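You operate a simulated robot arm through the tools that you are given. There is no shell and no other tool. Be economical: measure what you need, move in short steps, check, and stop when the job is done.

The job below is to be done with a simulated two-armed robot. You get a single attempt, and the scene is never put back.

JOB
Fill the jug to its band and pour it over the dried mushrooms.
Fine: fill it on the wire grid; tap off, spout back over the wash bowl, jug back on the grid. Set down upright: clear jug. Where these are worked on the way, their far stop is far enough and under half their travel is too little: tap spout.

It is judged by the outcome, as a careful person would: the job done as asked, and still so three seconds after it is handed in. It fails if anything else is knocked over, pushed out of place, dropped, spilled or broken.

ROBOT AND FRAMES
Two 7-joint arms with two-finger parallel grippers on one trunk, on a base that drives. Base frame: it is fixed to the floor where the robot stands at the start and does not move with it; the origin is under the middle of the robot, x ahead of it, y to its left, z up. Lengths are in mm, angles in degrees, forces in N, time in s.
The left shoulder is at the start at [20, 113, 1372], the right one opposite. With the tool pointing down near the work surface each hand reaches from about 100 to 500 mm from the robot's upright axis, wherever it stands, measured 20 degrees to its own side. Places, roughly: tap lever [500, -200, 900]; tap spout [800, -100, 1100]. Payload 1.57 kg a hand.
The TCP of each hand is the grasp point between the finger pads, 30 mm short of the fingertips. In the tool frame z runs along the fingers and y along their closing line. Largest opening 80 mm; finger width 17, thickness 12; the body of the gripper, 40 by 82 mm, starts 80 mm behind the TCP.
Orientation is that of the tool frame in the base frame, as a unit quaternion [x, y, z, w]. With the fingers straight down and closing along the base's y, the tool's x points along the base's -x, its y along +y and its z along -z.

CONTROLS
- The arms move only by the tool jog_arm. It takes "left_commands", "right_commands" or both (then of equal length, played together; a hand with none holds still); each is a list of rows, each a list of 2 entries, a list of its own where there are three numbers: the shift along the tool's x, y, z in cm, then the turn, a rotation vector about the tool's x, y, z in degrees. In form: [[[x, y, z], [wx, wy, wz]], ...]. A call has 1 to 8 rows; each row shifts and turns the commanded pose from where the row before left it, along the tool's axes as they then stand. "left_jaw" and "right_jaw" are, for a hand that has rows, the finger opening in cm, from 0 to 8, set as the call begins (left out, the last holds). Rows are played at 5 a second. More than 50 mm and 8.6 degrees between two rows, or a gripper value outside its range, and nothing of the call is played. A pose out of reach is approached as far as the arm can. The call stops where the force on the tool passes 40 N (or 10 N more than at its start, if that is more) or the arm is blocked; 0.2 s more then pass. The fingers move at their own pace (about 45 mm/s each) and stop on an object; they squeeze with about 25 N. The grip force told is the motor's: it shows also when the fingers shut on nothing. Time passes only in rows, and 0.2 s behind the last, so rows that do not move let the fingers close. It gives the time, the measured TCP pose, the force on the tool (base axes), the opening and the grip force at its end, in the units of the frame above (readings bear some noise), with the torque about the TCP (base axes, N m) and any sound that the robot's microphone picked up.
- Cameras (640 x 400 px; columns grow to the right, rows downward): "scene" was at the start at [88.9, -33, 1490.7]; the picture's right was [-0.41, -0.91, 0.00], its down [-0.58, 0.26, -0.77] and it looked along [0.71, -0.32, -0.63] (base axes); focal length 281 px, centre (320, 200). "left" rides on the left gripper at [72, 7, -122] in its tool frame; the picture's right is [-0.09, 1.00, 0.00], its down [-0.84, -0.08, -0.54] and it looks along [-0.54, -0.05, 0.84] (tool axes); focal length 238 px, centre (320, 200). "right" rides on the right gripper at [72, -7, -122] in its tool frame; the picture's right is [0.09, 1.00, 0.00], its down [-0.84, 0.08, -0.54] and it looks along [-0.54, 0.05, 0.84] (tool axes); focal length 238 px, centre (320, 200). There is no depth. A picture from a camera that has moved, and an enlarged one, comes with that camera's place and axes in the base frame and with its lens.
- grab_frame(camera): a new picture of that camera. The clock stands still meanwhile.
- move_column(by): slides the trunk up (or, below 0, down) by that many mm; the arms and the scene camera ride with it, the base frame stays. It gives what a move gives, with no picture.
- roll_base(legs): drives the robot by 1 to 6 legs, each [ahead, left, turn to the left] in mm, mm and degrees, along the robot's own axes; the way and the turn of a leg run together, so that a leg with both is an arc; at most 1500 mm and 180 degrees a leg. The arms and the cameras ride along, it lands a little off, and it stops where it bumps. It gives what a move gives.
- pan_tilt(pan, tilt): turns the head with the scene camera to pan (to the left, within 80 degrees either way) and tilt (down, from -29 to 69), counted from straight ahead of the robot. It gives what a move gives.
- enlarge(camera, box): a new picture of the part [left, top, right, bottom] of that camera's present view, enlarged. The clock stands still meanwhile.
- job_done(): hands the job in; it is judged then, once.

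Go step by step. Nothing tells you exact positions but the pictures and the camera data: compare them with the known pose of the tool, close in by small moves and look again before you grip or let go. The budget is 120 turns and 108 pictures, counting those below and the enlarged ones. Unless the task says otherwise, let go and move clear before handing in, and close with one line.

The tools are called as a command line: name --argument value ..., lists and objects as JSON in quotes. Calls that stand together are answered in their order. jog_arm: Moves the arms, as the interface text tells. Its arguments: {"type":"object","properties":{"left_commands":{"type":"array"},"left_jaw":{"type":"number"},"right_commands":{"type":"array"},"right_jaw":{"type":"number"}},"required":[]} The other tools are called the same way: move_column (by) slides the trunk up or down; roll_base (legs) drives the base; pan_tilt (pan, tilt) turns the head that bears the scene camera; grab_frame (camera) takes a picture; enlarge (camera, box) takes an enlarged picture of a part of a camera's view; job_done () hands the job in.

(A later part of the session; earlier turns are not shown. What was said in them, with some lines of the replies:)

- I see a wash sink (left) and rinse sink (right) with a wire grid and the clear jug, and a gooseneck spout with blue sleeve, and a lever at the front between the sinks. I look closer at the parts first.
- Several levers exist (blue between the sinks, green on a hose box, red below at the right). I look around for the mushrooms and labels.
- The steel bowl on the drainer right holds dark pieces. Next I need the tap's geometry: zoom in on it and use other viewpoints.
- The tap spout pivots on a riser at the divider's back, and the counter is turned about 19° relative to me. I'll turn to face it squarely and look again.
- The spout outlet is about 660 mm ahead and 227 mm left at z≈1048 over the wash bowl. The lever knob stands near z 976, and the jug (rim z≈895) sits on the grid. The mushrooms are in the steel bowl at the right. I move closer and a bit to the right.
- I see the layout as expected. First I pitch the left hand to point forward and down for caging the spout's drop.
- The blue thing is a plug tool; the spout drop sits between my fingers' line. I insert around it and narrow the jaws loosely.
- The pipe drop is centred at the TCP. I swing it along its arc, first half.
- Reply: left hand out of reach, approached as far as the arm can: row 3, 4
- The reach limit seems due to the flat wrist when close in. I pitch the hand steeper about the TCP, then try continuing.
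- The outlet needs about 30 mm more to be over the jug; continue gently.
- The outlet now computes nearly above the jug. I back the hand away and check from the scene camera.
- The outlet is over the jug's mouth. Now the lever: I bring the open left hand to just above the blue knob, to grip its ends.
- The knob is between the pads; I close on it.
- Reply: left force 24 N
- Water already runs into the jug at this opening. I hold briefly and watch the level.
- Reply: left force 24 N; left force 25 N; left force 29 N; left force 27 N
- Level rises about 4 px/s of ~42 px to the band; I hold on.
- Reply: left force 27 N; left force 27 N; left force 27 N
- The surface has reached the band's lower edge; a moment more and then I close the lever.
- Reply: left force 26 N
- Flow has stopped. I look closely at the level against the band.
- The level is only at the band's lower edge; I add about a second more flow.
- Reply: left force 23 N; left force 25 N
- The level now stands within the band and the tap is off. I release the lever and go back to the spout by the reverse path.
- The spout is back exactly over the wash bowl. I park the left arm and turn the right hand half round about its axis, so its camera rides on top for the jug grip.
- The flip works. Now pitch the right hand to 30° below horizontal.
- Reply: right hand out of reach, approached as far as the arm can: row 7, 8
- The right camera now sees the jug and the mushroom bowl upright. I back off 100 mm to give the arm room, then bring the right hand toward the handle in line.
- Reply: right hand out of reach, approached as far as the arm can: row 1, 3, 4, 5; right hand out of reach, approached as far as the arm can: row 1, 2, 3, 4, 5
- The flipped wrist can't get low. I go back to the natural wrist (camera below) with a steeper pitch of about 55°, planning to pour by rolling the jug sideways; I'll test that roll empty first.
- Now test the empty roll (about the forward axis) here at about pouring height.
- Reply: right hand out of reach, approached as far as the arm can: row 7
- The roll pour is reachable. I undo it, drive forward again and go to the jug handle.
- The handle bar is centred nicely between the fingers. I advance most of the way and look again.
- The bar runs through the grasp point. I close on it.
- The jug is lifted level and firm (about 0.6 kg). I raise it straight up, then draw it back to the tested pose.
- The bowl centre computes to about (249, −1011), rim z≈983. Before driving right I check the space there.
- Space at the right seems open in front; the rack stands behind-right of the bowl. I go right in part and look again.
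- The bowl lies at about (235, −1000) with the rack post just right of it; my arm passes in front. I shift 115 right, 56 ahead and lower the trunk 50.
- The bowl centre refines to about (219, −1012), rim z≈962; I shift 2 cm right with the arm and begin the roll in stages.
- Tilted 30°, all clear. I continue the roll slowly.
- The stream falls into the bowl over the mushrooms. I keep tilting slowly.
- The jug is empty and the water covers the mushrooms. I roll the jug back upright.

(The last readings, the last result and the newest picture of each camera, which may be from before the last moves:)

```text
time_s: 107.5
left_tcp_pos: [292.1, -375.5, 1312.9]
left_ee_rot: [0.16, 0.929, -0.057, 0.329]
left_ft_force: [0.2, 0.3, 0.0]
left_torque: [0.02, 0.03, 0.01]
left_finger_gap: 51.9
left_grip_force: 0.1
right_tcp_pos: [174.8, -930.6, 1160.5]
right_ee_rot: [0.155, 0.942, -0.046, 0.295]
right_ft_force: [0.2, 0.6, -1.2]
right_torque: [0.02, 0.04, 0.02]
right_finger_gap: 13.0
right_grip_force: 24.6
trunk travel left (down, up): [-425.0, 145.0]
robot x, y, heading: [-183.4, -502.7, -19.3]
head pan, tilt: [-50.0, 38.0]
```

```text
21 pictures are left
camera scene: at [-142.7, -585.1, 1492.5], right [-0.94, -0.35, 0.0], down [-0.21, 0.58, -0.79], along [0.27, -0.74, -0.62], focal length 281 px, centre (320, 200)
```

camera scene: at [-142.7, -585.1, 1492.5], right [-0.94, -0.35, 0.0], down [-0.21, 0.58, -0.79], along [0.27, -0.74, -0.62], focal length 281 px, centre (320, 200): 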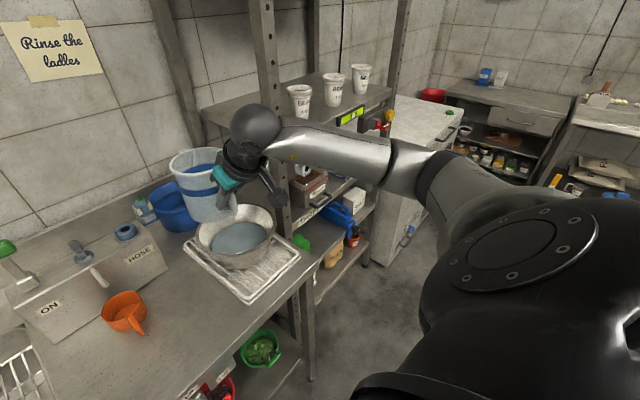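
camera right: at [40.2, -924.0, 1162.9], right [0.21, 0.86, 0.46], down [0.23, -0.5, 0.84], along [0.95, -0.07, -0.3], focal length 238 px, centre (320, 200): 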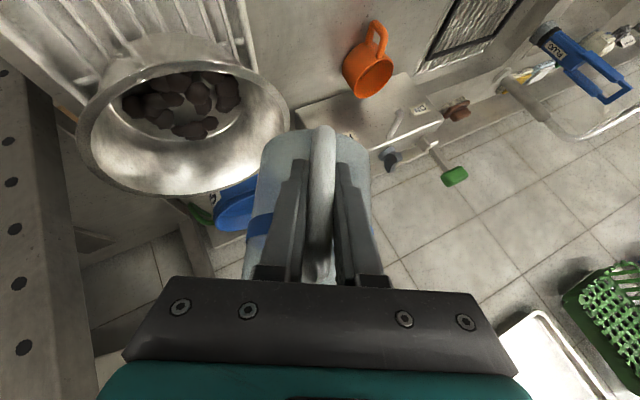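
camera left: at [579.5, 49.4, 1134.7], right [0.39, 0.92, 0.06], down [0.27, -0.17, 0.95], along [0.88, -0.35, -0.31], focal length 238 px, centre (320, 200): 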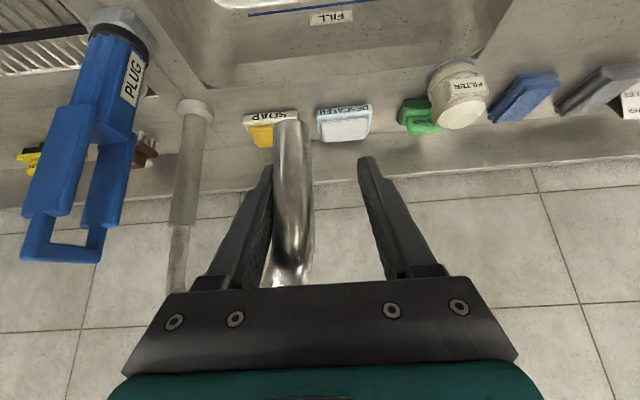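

Now back to the grid: retreat, drive left, restoring heading.

roll_base --legs '[[-60, 0, 0], [0, 434, 0], [0, 0, 0.7]]'

jog_arm --right_commands '[[[-0.4, 3.2, 0.2], [0, 0, 0]], [[-0.5, 3.6, 0.3], [0, 0, 0]], [[-0.5, 3.6, 0.3], [0, 0, 0]], [[-0.5, 3.6, 0.3], [0, 0, 0]], [[-0.5, 3.5, 0.2], [0, 0, 0]], [[0, 0, 0], [0, 0, 0]]]'

pan_tilt --pan 0 --tilt 42

roll_base --legs '[[150, 0, 0]]'

grab_frame --camera "scene"

```text
time_s: 111.0
left_tcp_pos: [377.0, 54.0, 1313.7]
left_ee_rot: [0.156, 0.93, -0.055, 0.33]
left_ft_force: [0.2, -0.5, -0.2]
left_torque: [-0.04, -0.01, -0.02]
left_finger_gap: 52.0
left_grip_force: 0.0
right_tcp_pos: [265.7, -502.0, 1159.5]
right_ee_rot: [0.15, 0.942, -0.045, 0.295]
right_ft_force: [-0.3, -0.5, -1.0]
right_torque: [0.01, 0.06, -0.03]
right_finger_gap: 13.1
right_grip_force: 25.3
trunk travel left (down, up): [-425.0, 145.0]
robot x, y, heading: [-95.1, -75.8, -19.0]
head pan, tilt: [-50.0, 38.0]
```

```text
time_s: 112.4
left_tcp_pos: [375.6, 52.2, 1314.0]
left_ee_rot: [0.156, 0.93, -0.056, 0.329]
left_ft_force: [0.8, -0.3, -1.3]
left_torque: [0.01, -0.01, 0.02]
left_finger_gap: 51.9
left_grip_force: 0.0
right_tcp_pos: [349.3, -345.3, 1162.6]
right_ee_rot: [0.15, 0.942, -0.045, 0.296]
right_ft_force: [0.7, 0.4, -1.2]
right_torque: [0.04, 0.08, 0.0]
right_finger_gap: 13.2
right_grip_force: 24.8
trunk travel left (down, up): [-425.0, 145.0]
robot x, y, heading: [-97.3, -77.0, -19.2]
head pan, tilt: [-50.0, 38.0]
```

```text
time_s: 113.6
left_tcp_pos: [377.3, 53.4, 1313.8]
left_ee_rot: [0.155, 0.93, -0.054, 0.329]
left_ft_force: [0.6, -0.2, 0.2]
left_torque: [0.02, 0.0, -0.01]
left_finger_gap: 51.8
left_grip_force: 0.0
right_tcp_pos: [350.7, -345.4, 1161.4]
right_ee_rot: [0.151, 0.942, -0.045, 0.296]
right_ft_force: [0.1, -0.7, -0.8]
right_torque: [0.0, 0.08, 0.0]
right_finger_gap: 13.2
right_grip_force: 25.1
trunk travel left (down, up): [-425.0, 145.0]
robot x, y, heading: [-97.2, -82.0, -19.0]
head pan, tilt: [0.0, 42.0]
```

```text
time_s: 115.0
left_tcp_pos: [519.6, 6.3, 1314.0]
left_ee_rot: [0.155, 0.93, -0.056, 0.329]
left_ft_force: [0.1, -0.1, 0.2]
left_torque: [0.04, 0.02, -0.02]
left_finger_gap: 52.1
left_grip_force: 0.0
right_tcp_pos: [491.5, -394.2, 1161.3]
right_ee_rot: [0.149, 0.943, -0.045, 0.295]
right_ft_force: [0.4, -0.8, -1.3]
right_torque: [0.05, 0.08, -0.04]
right_finger_gap: 13.1
right_grip_force: 25.5
trunk travel left (down, up): [-425.0, 145.0]
robot x, y, heading: [46.8, -130.9, -19.0]
head pan, tilt: [0.0, 42.0]
```

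```text
20 pictures are left
camera scene: at [135.6, -155.4, 1486.5], right [-0.33, -0.95, 0.0], down [-0.63, 0.22, -0.74], along [0.7, -0.24, -0.67], focal length 281 px, centre (320, 200)
```

scene: 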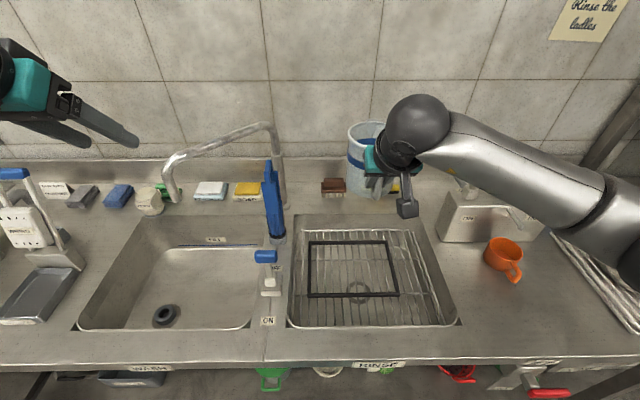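

jog_arm --right_commands '[[[2.05, 0.12, 2.87], [0, 0, 0]], [[2.05, 0.12, 2.87], [0, 0, 0]], [[2.05, 0.12, 2.87], [0, 0, 0]], [[2.05, 0.12, 2.87], [0, 0, 0]], [[2.05, 0.12, 2.87], [0, 0, 0]], [[2.05, 0.12, 2.87], [0, 0, 0]], [[2.05, 0.12, 2.87], [0, 0, 0]], [[2.0, 0.12, 2.8], [0, 0, 0]]]'

grab_frame --camera "right"

enlarge --camera "scene" --box '[300, 200, 460, 330]'

```text
time_s: 116.8
left_tcp_pos: [519.5, 5.6, 1314.0]
left_ee_rot: [0.154, 0.93, -0.055, 0.33]
left_ft_force: [-0.5, -0.4, 0.2]
left_torque: [0.0, -0.03, 0.02]
left_finger_gap: 51.9
left_grip_force: 0.1
right_tcp_pos: [490.7, -382.3, 880.0]
right_ee_rot: [0.15, 0.942, -0.044, 0.297]
right_ft_force: [-0.6, 0.3, -1.6]
right_torque: [0.01, 0.05, -0.03]
right_finger_gap: 13.1
right_grip_force: 25.2
trunk travel left (down, up): [-425.0, 145.0]
robot x, y, heading: [42.9, -130.7, -19.2]
head pan, tilt: [0.0, 42.0]
```

```text
19 pictures are left
camera right: at [365.3, -350.1, 939.4], right [0.23, 0.97, -0.05], down [0.38, -0.05, 0.92], along [0.89, -0.23, -0.38], focal length 238 px, centre (320, 200)
```

right: 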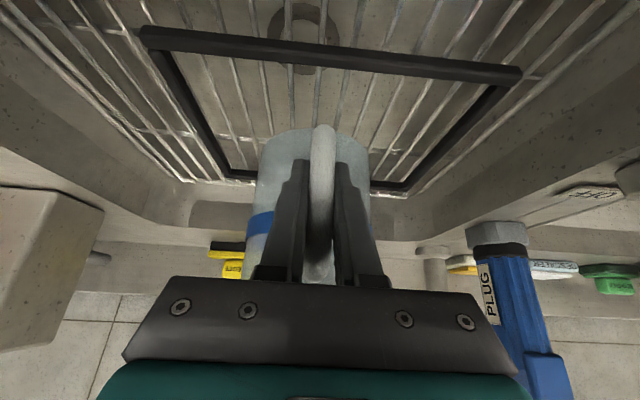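

```text
3.08 times, centred on (380, 265) of scene
camera zoom: at [134.6, -154.8, 1486.6], right [-0.33, -0.95, 0.0], down [-0.63, 0.22, -0.74], along [0.7, -0.24, -0.67], focal length 866 px, centre (135, 0)
```

zoom: 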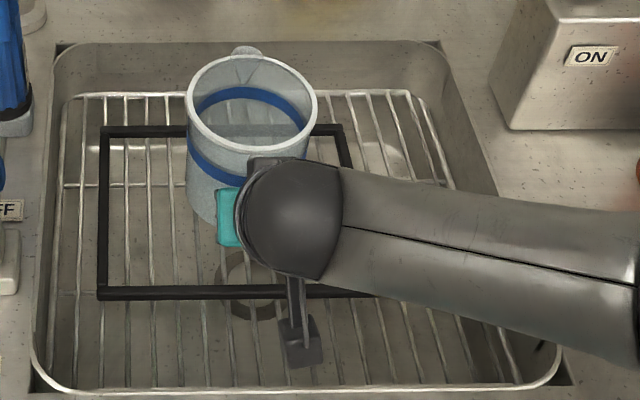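

jog_arm --right_commands '[[[0.57, 0, 0.82], [0, 0, 0]], [[0.57, 0, 0.82], [0, 0, 0]], [[0.46, 0, 0.66], [0, 0, 0]], [[0.11, 0, 0.16], [0, 0, 0]], [[0.11, 0, 0.16], [0, 0, 0]], [[0.06, 0, 0.08], [0, 0, 0]], [[0, 0, 0], [0, 0, 0]]]'

grab_frame --camera "right"

```text
time_s: 118.4
left_tcp_pos: [516.8, 5.7, 1313.9]
left_ee_rot: [0.155, 0.93, -0.055, 0.33]
left_ft_force: [0.7, -0.7, 0.2]
left_torque: [0.01, 0.0, -0.01]
left_finger_gap: 51.9
left_grip_force: 0.1
right_tcp_pos: [490.5, -382.3, 849.2]
right_ee_rot: [0.15, 0.942, -0.045, 0.296]
right_ft_force: [-2.3, 1.3, 7.5]
right_torque: [-0.39, -0.74, -0.01]
right_finger_gap: 13.2
right_grip_force: 24.9
trunk travel left (down, up): [-425.0, 145.0]
robot x, y, heading: [45.8, -128.6, -19.1]
head pan, tilt: [0.0, 42.0]
```

```text
17 pictures are left
camera right: at [366.1, -349.3, 908.3], right [0.23, 0.97, -0.05], down [0.38, -0.05, 0.92], along [0.89, -0.23, -0.38], focal length 238 px, centre (320, 200)
```

right: 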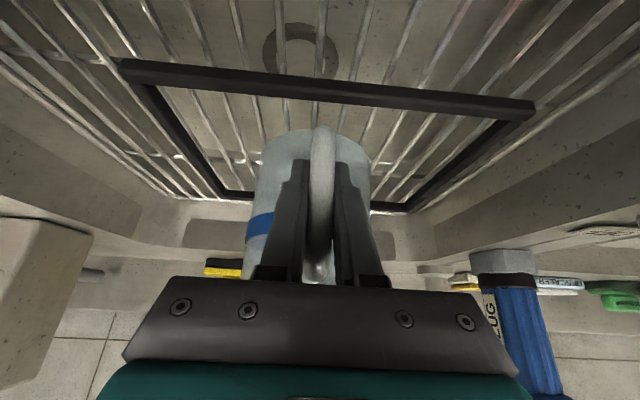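

The jug stands on the grid (contact force up). I release and withdraw.

jog_arm --right_commands '[[[0, 0, 0], [0, 0, 0]], [[0, 0, 0], [0, 0, 0]], [[0, 0, 0], [0, 0, 0]], [[0, 0, 0], [0, 0, 0]]]' --right_jaw 5

grab_frame --camera "right"

```text
time_s: 119.4
left_tcp_pos: [518.2, 5.1, 1313.8]
left_ee_rot: [0.155, 0.93, -0.055, 0.33]
left_ft_force: [0.5, 0.2, -0.1]
left_torque: [0.01, -0.01, 0.0]
left_finger_gap: 52.0
left_grip_force: 0.0
right_tcp_pos: [492.7, -383.3, 848.4]
right_ee_rot: [0.15, 0.943, -0.045, 0.295]
right_ft_force: [-0.7, 0.7, -0.9]
right_torque: [0.01, -0.03, -0.01]
right_finger_gap: 49.9
right_grip_force: 0.1
trunk travel left (down, up): [-425.0, 145.0]
robot x, y, heading: [43.6, -128.3, -19.2]
head pan, tilt: [0.0, 42.0]
```

```text
16 pictures are left
camera right: at [366.2, -349.8, 907.6], right [0.23, 0.97, -0.05], down [0.38, -0.05, 0.92], along [0.89, -0.24, -0.38], focal length 238 px, centre (320, 200)
```

right: 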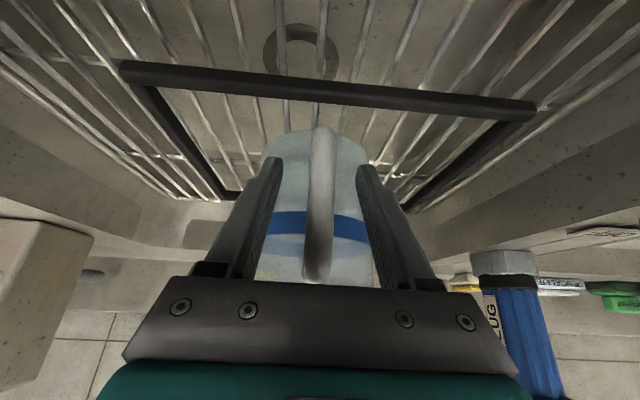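

jog_arm --right_commands '[[[0, 0, -3], [0, 0, 0]], [[0, 0, -4], [0, 0, 0]], [[0, 0, -4.5], [0, 0, 0]], [[-2, 0, -4], [0, 0, 0]], [[-2, -2, -4], [0, 0, 0]], [[-2, -3, -3], [0, 0, 0]], [[-2, -3, -3], [0, 0, 0]], [[-2, -3, -3], [0, 0, 0]]]'

grab_frame --camera "scene"

enlarge --camera "scene" --box '[240, 190, 420, 330]'

```text
time_s: 121.2
left_tcp_pos: [517.1, 4.3, 1314.3]
left_ee_rot: [0.155, 0.929, -0.055, 0.33]
left_ft_force: [0.2, -0.1, 0.6]
left_torque: [0.01, 0.03, 0.01]
left_finger_gap: 51.8
left_grip_force: 0.1
right_tcp_pos: [377.5, -463.3, 1140.8]
right_ee_rot: [0.149, 0.943, -0.045, 0.295]
right_ft_force: [-0.7, 0.2, 0.4]
right_torque: [0.03, 0.01, 0.01]
right_finger_gap: 49.9
right_grip_force: 0.0
trunk travel left (down, up): [-425.0, 145.0]
robot x, y, heading: [46.3, -127.1, -19.0]
head pan, tilt: [0.0, 42.0]
```

```text
15 pictures are left
camera scene: at [133.6, -155.2, 1486.6], right [-0.33, -0.95, 0.0], down [-0.63, 0.22, -0.74], along [0.7, -0.24, -0.67], focal length 281 px, centre (320, 200)
```

scene: 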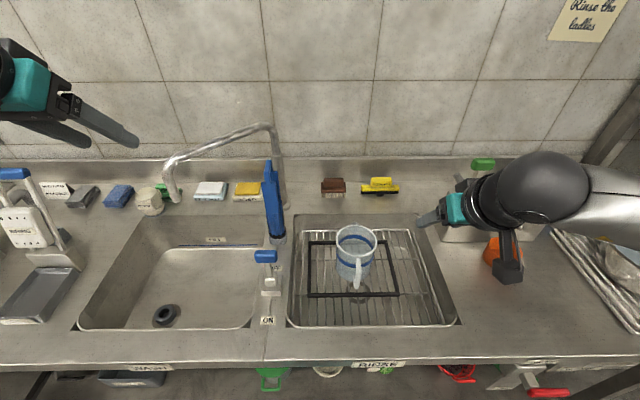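

```text
2.86 times, centred on (330, 260) of scene
camera zoom: at [133.6, -155.2, 1486.6], right [-0.33, -0.95, 0.0], down [-0.63, 0.22, -0.74], along [0.7, -0.24, -0.67], focal length 804 px, centre (291, 29)
```

zoom: 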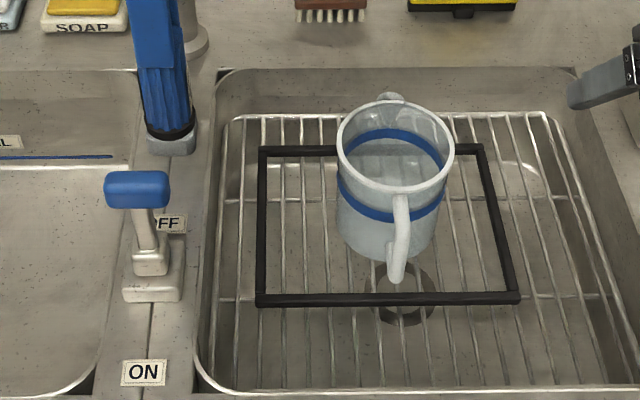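

The jug stands upright and empty on the grid, where it started. The tap is off, the spout is back over the wash bowl, and both hands are clear.

job_done

```text
The job is handed in.
```

I filled the jug to its band on the wire grid and poured it over the mushrooms. It is back upright on the grid, with the tap off and the spout over the wash bowl.
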